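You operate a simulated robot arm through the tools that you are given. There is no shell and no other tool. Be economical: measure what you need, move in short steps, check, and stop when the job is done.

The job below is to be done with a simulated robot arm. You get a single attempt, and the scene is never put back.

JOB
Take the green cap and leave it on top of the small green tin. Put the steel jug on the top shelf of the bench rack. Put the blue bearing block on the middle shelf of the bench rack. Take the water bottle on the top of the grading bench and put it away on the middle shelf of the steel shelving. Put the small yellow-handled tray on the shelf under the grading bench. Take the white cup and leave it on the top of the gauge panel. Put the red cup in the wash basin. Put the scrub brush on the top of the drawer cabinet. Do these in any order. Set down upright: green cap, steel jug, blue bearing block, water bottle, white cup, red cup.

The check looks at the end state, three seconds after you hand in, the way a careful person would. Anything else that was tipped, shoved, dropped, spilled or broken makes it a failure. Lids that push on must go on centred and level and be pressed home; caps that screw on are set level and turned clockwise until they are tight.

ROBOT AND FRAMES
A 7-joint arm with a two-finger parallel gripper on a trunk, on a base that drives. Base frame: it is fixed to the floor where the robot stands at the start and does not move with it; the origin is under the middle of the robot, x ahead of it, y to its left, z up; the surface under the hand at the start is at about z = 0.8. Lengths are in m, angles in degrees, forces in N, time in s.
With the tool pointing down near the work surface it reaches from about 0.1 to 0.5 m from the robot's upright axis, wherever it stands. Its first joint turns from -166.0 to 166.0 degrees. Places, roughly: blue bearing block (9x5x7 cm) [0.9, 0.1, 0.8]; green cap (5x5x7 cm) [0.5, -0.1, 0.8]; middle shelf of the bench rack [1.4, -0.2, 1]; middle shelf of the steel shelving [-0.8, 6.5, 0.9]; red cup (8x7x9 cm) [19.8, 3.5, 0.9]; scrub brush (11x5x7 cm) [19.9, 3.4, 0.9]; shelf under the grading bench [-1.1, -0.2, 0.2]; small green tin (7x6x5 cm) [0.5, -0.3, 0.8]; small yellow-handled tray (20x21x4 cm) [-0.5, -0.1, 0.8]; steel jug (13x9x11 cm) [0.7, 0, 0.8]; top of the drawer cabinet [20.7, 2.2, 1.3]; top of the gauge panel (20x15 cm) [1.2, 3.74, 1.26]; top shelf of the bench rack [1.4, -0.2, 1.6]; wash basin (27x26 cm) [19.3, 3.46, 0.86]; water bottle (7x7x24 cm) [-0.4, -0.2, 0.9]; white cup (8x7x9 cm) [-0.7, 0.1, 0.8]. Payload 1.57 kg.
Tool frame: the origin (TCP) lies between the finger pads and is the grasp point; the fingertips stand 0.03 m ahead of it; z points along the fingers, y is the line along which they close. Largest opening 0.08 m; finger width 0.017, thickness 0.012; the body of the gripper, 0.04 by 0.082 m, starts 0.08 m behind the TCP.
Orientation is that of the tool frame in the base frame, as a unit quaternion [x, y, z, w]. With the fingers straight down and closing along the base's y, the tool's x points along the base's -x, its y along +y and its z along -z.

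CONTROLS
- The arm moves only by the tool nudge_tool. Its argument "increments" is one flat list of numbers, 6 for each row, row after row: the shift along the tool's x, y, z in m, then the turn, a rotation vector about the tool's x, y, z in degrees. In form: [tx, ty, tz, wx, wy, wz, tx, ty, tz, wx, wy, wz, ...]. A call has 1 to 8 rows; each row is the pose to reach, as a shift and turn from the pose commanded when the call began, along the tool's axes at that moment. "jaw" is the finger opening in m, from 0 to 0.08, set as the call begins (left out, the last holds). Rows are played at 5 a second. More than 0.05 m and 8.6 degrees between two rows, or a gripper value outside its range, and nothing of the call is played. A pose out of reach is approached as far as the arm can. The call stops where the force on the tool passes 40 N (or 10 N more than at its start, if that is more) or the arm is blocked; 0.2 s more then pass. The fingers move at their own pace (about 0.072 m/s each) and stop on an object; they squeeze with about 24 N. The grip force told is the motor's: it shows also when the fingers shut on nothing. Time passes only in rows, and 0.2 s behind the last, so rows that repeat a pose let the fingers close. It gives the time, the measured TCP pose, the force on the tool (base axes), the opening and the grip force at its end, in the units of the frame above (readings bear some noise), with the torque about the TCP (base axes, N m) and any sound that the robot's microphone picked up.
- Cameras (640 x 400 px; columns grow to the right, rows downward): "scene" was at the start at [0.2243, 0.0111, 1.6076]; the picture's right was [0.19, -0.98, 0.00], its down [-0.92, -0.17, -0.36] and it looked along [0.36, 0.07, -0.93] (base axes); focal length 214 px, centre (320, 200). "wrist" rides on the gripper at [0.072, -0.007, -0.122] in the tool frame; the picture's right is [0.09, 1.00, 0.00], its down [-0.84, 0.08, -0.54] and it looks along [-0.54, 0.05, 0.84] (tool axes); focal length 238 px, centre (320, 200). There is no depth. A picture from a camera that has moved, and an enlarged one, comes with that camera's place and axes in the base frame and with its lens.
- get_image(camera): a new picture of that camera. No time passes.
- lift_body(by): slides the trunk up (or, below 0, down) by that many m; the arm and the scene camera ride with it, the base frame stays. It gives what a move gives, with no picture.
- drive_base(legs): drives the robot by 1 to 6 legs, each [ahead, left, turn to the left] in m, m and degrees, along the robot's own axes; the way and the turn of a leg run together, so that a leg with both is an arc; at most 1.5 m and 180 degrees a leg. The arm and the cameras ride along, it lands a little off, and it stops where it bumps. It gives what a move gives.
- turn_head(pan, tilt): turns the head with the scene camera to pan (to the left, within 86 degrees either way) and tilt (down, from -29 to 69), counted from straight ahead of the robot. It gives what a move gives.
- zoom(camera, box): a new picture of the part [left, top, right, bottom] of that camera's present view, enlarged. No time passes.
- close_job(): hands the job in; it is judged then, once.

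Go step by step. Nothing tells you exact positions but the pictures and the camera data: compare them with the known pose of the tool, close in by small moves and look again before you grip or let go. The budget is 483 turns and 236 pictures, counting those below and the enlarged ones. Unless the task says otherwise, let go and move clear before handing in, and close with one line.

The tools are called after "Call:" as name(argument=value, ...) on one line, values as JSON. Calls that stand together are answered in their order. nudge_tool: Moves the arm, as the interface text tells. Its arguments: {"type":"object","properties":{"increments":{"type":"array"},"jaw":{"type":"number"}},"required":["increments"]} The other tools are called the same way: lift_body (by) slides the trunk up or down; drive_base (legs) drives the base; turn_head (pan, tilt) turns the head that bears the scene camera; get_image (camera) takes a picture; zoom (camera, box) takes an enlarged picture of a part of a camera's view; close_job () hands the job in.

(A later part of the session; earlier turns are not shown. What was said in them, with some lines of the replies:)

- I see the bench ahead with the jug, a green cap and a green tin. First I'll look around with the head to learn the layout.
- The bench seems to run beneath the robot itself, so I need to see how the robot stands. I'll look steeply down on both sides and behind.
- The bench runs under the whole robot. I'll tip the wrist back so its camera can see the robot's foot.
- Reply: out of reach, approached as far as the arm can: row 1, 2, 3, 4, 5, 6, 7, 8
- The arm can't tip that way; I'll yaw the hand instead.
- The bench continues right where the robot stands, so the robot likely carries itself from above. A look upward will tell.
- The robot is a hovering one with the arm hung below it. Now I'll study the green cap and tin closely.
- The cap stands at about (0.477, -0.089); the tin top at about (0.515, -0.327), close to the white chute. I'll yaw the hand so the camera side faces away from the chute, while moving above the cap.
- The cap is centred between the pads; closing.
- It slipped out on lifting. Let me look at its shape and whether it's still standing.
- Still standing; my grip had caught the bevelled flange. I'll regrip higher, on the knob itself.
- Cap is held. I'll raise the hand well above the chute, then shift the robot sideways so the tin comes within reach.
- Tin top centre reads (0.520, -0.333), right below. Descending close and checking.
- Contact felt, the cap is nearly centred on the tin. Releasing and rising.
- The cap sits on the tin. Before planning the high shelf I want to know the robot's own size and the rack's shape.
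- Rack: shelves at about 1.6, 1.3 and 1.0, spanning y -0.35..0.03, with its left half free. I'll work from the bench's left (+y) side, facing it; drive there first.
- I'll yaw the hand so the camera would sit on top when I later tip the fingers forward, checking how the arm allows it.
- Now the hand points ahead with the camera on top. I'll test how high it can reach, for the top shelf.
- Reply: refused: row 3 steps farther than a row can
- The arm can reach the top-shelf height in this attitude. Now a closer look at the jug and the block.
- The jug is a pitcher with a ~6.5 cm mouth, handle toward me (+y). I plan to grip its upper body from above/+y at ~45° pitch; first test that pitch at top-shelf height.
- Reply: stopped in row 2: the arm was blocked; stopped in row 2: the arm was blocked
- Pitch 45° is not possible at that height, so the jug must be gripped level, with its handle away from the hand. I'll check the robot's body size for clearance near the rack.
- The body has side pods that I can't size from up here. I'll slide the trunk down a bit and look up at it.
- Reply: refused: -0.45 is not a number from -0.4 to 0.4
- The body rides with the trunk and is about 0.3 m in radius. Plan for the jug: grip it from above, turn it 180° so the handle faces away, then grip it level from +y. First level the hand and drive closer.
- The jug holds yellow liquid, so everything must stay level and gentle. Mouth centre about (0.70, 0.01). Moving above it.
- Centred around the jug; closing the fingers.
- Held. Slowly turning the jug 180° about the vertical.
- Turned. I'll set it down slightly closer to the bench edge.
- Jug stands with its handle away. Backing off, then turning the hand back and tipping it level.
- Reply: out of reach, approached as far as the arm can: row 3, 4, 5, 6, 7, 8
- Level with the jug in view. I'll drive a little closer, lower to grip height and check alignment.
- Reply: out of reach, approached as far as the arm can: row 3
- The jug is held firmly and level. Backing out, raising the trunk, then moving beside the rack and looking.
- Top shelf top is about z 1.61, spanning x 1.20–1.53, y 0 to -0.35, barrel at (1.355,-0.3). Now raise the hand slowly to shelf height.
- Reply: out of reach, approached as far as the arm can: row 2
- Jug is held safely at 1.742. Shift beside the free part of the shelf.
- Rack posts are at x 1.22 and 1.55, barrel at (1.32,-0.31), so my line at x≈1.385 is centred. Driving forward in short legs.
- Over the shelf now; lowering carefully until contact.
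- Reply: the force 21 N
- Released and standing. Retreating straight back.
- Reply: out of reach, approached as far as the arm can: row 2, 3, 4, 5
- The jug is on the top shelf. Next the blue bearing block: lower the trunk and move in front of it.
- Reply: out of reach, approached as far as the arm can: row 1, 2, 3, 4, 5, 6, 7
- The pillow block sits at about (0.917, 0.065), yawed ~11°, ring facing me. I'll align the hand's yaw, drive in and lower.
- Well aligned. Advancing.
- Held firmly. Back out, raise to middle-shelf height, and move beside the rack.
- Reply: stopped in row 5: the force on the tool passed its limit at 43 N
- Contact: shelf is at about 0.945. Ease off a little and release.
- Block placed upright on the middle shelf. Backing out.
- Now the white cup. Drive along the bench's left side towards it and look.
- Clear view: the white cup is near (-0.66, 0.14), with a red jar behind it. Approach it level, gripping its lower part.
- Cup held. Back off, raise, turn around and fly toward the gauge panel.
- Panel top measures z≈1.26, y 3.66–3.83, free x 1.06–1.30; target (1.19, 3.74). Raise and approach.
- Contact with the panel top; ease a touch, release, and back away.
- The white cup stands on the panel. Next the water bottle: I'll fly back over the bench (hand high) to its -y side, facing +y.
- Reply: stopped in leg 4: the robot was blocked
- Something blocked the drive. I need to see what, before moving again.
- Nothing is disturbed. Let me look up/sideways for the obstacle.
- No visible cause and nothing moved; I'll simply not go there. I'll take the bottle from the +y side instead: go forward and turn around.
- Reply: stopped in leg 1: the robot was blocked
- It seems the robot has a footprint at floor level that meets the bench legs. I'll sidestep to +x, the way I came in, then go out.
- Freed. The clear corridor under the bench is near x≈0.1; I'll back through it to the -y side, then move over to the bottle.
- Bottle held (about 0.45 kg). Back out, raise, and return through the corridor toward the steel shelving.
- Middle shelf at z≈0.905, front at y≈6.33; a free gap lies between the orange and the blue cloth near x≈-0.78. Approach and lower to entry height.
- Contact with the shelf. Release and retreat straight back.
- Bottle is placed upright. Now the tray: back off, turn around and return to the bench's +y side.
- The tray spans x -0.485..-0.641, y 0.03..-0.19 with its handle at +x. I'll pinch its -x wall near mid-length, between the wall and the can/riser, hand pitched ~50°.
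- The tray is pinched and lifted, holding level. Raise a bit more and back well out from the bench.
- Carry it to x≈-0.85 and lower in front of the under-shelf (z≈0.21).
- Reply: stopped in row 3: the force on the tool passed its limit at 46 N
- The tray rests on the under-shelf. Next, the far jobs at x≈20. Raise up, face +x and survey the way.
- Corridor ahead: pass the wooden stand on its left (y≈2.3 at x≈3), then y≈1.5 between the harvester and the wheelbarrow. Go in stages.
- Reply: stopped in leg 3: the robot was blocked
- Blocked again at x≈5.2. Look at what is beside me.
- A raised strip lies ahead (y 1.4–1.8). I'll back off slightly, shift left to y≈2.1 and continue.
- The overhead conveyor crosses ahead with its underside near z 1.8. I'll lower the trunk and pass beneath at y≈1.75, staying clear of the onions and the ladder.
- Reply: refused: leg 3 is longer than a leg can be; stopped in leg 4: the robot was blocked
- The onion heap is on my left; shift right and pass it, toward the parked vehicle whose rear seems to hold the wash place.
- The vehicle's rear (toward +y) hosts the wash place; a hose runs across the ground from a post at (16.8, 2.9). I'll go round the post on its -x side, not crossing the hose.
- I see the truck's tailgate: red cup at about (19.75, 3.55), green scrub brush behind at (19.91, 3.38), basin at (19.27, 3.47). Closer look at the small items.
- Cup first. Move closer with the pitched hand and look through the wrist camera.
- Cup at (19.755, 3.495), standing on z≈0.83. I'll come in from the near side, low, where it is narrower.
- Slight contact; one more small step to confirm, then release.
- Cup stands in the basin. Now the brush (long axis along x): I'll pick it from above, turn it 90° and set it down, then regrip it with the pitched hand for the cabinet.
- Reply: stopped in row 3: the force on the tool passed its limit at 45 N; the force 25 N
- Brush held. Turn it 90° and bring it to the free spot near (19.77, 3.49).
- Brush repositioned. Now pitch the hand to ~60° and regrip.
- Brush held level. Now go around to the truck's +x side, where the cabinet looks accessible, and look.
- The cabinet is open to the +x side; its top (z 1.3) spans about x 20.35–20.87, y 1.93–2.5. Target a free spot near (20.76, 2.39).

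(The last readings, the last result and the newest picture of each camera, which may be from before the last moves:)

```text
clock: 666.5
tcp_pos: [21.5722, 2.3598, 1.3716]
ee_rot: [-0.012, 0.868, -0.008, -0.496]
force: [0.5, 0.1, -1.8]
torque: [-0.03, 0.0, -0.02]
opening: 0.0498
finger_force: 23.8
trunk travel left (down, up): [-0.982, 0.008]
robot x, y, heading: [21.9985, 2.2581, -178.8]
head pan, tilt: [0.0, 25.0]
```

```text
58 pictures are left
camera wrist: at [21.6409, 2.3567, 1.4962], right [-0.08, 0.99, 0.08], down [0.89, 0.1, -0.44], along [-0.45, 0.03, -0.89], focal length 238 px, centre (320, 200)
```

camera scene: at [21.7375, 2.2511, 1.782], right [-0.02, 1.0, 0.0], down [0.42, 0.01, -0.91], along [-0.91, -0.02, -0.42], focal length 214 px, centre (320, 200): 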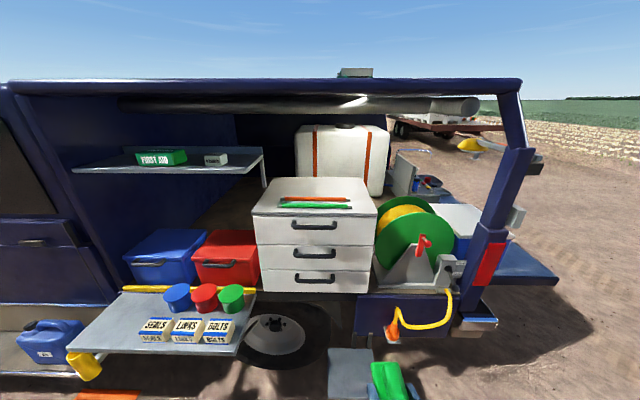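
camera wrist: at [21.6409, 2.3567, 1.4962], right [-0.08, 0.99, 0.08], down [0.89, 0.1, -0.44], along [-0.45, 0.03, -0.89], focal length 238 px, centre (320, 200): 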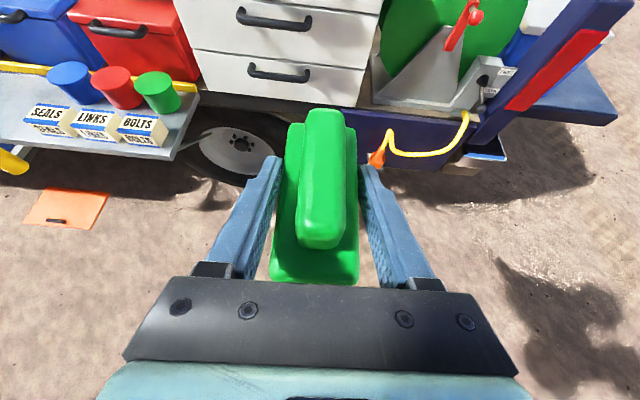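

Call:
drive_base(legs=[[0.5, -0.07, -1.2]])

Call:
get_image(camera="wrist")

Call:
turn_head(pan=0, tilt=45)

Call:
get_image(camera="scene")

```text
clock: 669.5
tcp_pos: [21.0797, 2.4348, 1.3738]
ee_rot: [-0.001, 0.869, -0.002, -0.495]
force: [0.5, -0.5, 0.3]
torque: [-0.01, -0.02, -0.01]
opening: 0.0497
finger_force: 23.7
trunk travel left (down, up): [-0.982, 0.008]
robot x, y, heading: [21.504, 2.3204, 179.9]
head pan, tilt: [0.0, 25.0]
```

```text
57 pictures are left
camera wrist: at [21.1488, 2.4306, 1.4964], right [-0.05, 1.0, 0.08], down [0.89, 0.08, -0.45], along [-0.45, 0.05, -0.89], focal length 238 px, centre (320, 200)
```

wrist: 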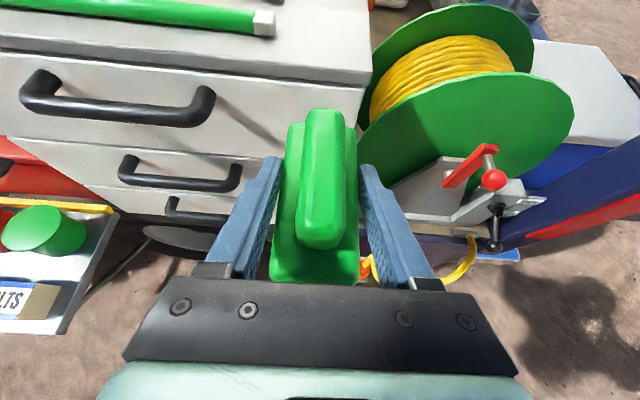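

```text
clock: 670.3
tcp_pos: [21.0794, 2.4364, 1.3705]
ee_rot: [-0.001, 0.869, -0.002, -0.495]
force: [0.1, 0.7, -0.9]
torque: [-0.04, -0.01, 0.03]
opening: 0.0497
finger_force: 23.7
trunk travel left (down, up): [-0.982, 0.008]
robot x, y, heading: [21.5054, 2.3194, 179.7]
head pan, tilt: [0.0, 45.0]
```

```text
56 pictures are left
camera scene: at [21.2526, 2.323, 1.7514], right [0.0, 1.0, 0.0], down [0.71, 0.0, -0.71], along [-0.71, 0.0, -0.71], focal length 214 px, centre (320, 200)
```

scene: 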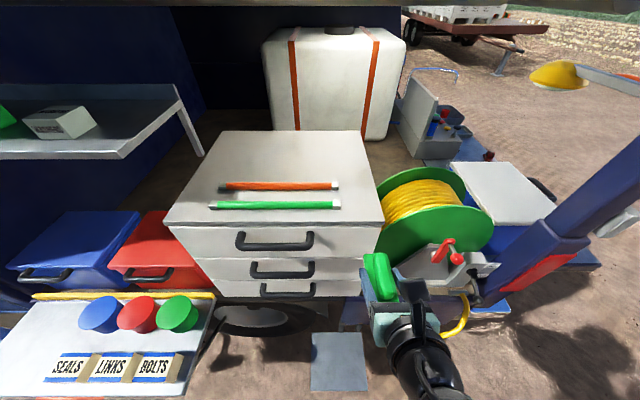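

The right strip of the cabinet top (y 2.39–2.49) is free for the brush; aligned at y 2.436. Drive in and extend.

Call:
drive_base(legs=[[0.21, 0, 0.2]])

Call:
nudge_tool(increments=[0.02, 0, 0.035, 0, 0, 0, 0.04, 0, 0.07, 0, 0, 0, 0.063, 0, 0.108, 0, 0, 0])

Call:
get_image(camera="wrist")

Call:
get_image(camera="scene")

```text
clock: 672.0
tcp_pos: [20.868, 2.4333, 1.3715]
ee_rot: [-0.004, 0.869, -0.004, -0.496]
force: [1.3, -0.1, -0.8]
torque: [-0.01, -0.02, -0.02]
opening: 0.0498
finger_force: 23.2
trunk travel left (down, up): [-0.982, 0.008]
robot x, y, heading: [21.2912, 2.3196, -179.7]
head pan, tilt: [0.0, 45.0]
```

```text
clock: 672.8
tcp_pos: [20.7404, 2.4297, 1.3708]
ee_rot: [-0.003, 0.868, -0.004, -0.497]
force: [-2.0, -0.3, 4.3]
torque: [0.11, -0.18, 0.04]
opening: 0.0494
finger_force: 23.6
trunk travel left (down, up): [-0.982, 0.008]
robot x, y, heading: [21.2918, 2.3207, -179.9]
head pan, tilt: [0.0, 45.0]
```

```text
55 pictures are left
camera wrist: at [20.8091, 2.4258, 1.4952], right [-0.06, 1.0, 0.08], down [0.89, 0.08, -0.45], along [-0.45, 0.04, -0.89], focal length 238 px, centre (320, 200)
```

wrist: 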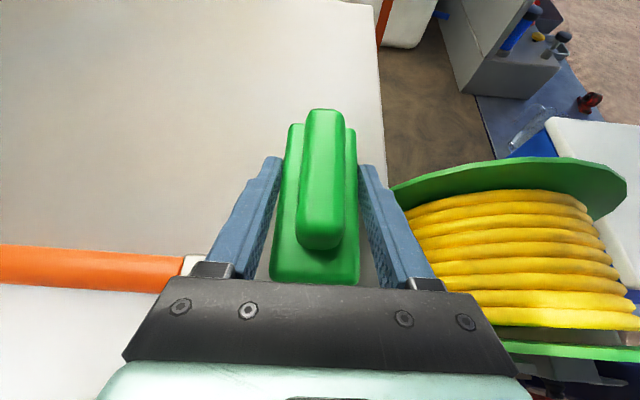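

```text
54 pictures are left
camera scene: at [21.0405, 2.321, 1.7515], right [0.0, 1.0, 0.0], down [0.71, 0.0, -0.71], along [-0.71, 0.0, -0.71], focal length 214 px, centre (320, 200)
```

scene: 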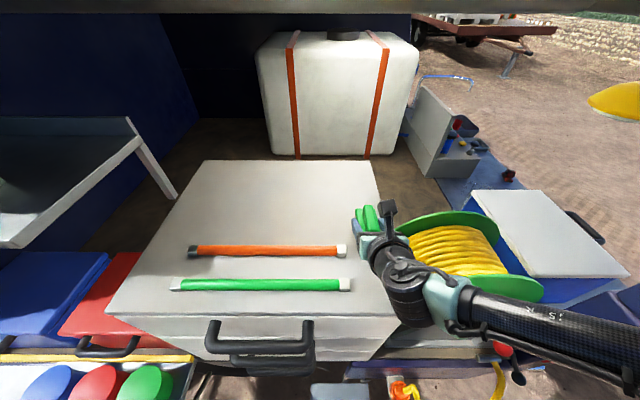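

Call:
nudge_tool(increments=[-0.0043, 0, 0.0025, 0, 0, 0, -0.0087, 0, 0.005, 0, 0, 0])

Call:
zoom(camera="scene", box=[300, 170, 560, 332])

```text
clock: 673.4
tcp_pos: [20.7427, 2.4306, 1.3624]
ee_rot: [-0.004, 0.867, -0.003, -0.498]
force: [-1.7, 0.0, 18.8]
torque: [0.02, 0.04, -0.11]
opening: 0.05
finger_force: 23.7
trunk travel left (down, up): [-0.982, 0.008]
robot x, y, heading: [21.2905, 2.3218, -179.8]
head pan, tilt: [0.0, 45.0]
```

```text
2.46 times, centred on (430, 251) of scene
camera zoom: at [21.0428, 2.321, 1.7519], right [0.0, 1.0, 0.0], down [0.71, 0.0, -0.71], along [-0.71, 0.0, -0.71], focal length 528 px, centre (49, 74)
```

zoom: 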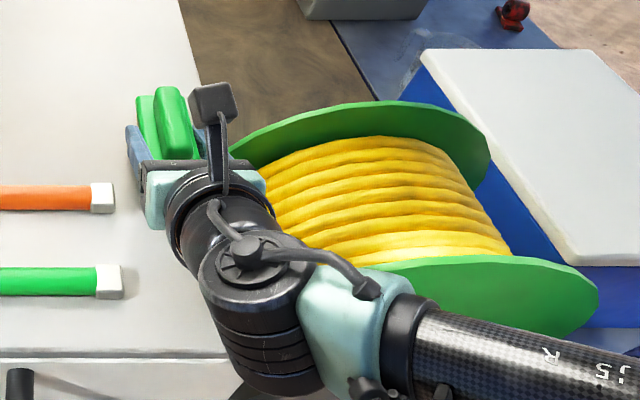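

The brush is in contact with the cabinet top. Release and withdraw up and back.

Call:
nudge_tool(increments=[0.002, 0, -0.001, 0, 0, 0, 0.002, 0, -0.001, 0, 0, 0, 0.002, 0, -0.001, 0, 0, 0], jaw=0.062)

Call:
nudge_tool(increments=[0.004, 0, -0.015, 0, 0, 0, 0.012, 0, -0.035, 0, 0, 0, 0.02, 0, -0.065, 0, 0, 0, 0.025, 0, -0.1, 0, 0, 0])

Call:
get_image(camera="wrist")

```text
clock: 674.1
tcp_pos: [20.7416, 2.4302, 1.362]
ee_rot: [-0.004, 0.869, -0.005, -0.495]
force: [-0.7, 0.1, -0.3]
torque: [0.03, 0.01, 0.02]
opening: 0.0621
finger_force: 0.1
trunk travel left (down, up): [-0.982, 0.008]
robot x, y, heading: [21.2963, 2.3218, -179.6]
head pan, tilt: [0.0, 45.0]
```

```text
clock: 675.1
tcp_pos: [20.8172, 2.4323, 1.4354]
ee_rot: [-0.004, 0.868, -0.004, -0.496]
force: [0.7, -0.1, 0.5]
torque: [0.03, 0.0, 0.02]
opening: 0.062
finger_force: 0.1
trunk travel left (down, up): [-0.982, 0.008]
robot x, y, heading: [21.2917, 2.3186, -179.8]
head pan, tilt: [0.0, 45.0]
```

```text
52 pictures are left
camera wrist: at [20.8858, 2.428, 1.56], right [-0.06, 1.0, 0.08], down [0.89, 0.08, -0.45], along [-0.45, 0.04, -0.89], focal length 238 px, centre (320, 200)
```

wrist: 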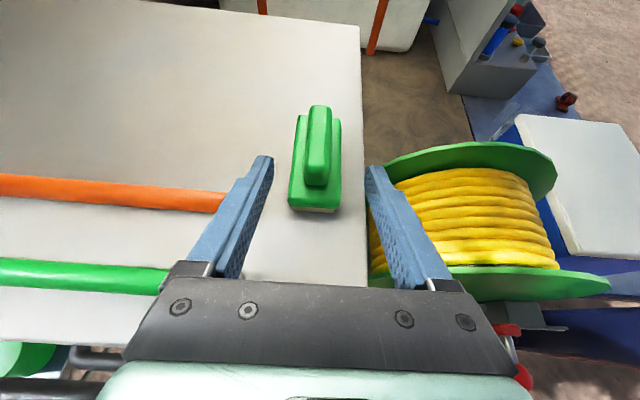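

The brush rests on the cabinet top. Back away and check the red cup from the tailgate side before handing in.

Call:
drive_base(legs=[[-0.8, 0, 0], [0, -1.2, 0], [0, -1.2, 0], [1.3, 0, 0], [0.9, 0, 0]])

Call:
turn_head(pan=70, tilt=30)

Call:
get_image(camera="scene")

```text
clock: 701.4
tcp_pos: [19.4068, 4.9043, 1.4349]
ee_rot: [0.006, 0.869, 0.002, -0.495]
force: [-0.6, -0.6, 0.3]
torque: [-0.04, 0.02, 0.01]
opening: 0.0624
finger_force: 0.1
trunk travel left (down, up): [-0.982, 0.008]
robot x, y, heading: [19.8821, 4.7829, 179.0]
head pan, tilt: [0.0, 45.0]
```

```text
clock: 702.8
tcp_pos: [19.4057, 4.904, 1.4348]
ee_rot: [0.006, 0.869, 0.002, -0.495]
force: [0.0, 1.2, -0.1]
torque: [-0.02, -0.01, -0.01]
opening: 0.0619
finger_force: 0.1
trunk travel left (down, up): [-0.982, 0.008]
robot x, y, heading: [19.8808, 4.7815, 178.8]
head pan, tilt: [70.0, 30.0]
```

```text
51 pictures are left
camera scene: at [19.6775, 4.7025, 1.774], right [-0.93, 0.36, 0.0], down [0.18, 0.47, -0.87], along [-0.31, -0.81, -0.5], focal length 214 px, centre (320, 200)
```

scene: 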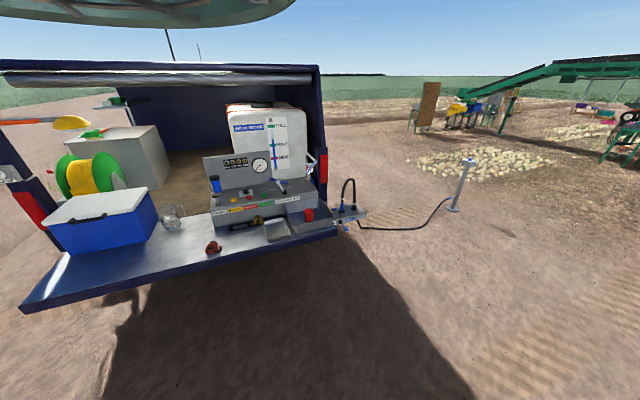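

Call:
zoom(camera="scene", box=[250, 170, 370, 245])

Call:
zoom(camera="scene", box=[60, 90, 200, 178])

```text
5.33 times, centred on (310, 208) of scene
camera zoom: at [19.6775, 4.7025, 1.774], right [-0.93, 0.36, 0.0], down [0.18, 0.47, -0.87], along [-0.31, -0.81, -0.5], focal length 1144 px, centre (373, 160)
```

zoom: 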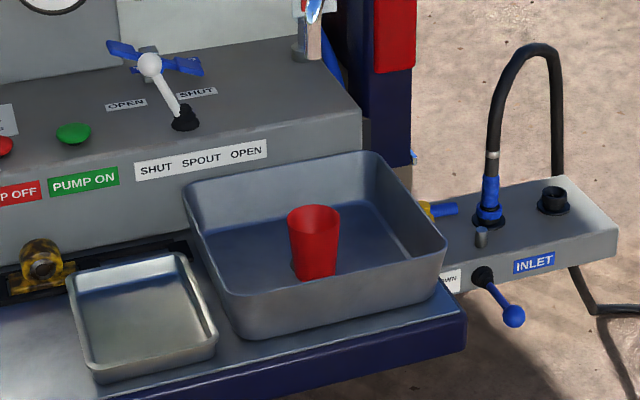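

```text
4.55 times, centred on (130, 134) of scene
camera zoom: at [19.6775, 4.7025, 1.774], right [-0.93, 0.36, 0.0], down [0.18, 0.47, -0.87], along [-0.31, -0.81, -0.5], focal length 975 px, centre (1184, 500)
```

zoom: 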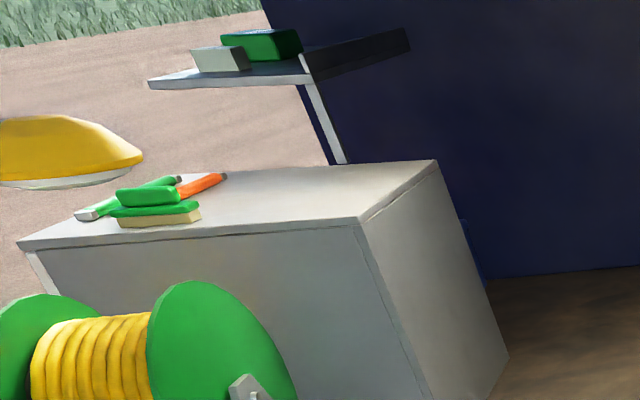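

The red cup stands upright in the basin and the brush rests on the cabinet. I placed and checked the other items earlier, and the hand is empty and clear, so I'm handing in.

Call:
close_job()

```text
The job is handed in.
```

I placed all eight items and handed the job in; the result of the check hasn't come back. I looked at each item right after setting it down, and all six that had to stand upright did. The drive was blocked four times by things at floor level, twice under the grading bench, and I saw nothing disturbed in the views afterwards. I didn't go back for a final close look at the items in the bench area.
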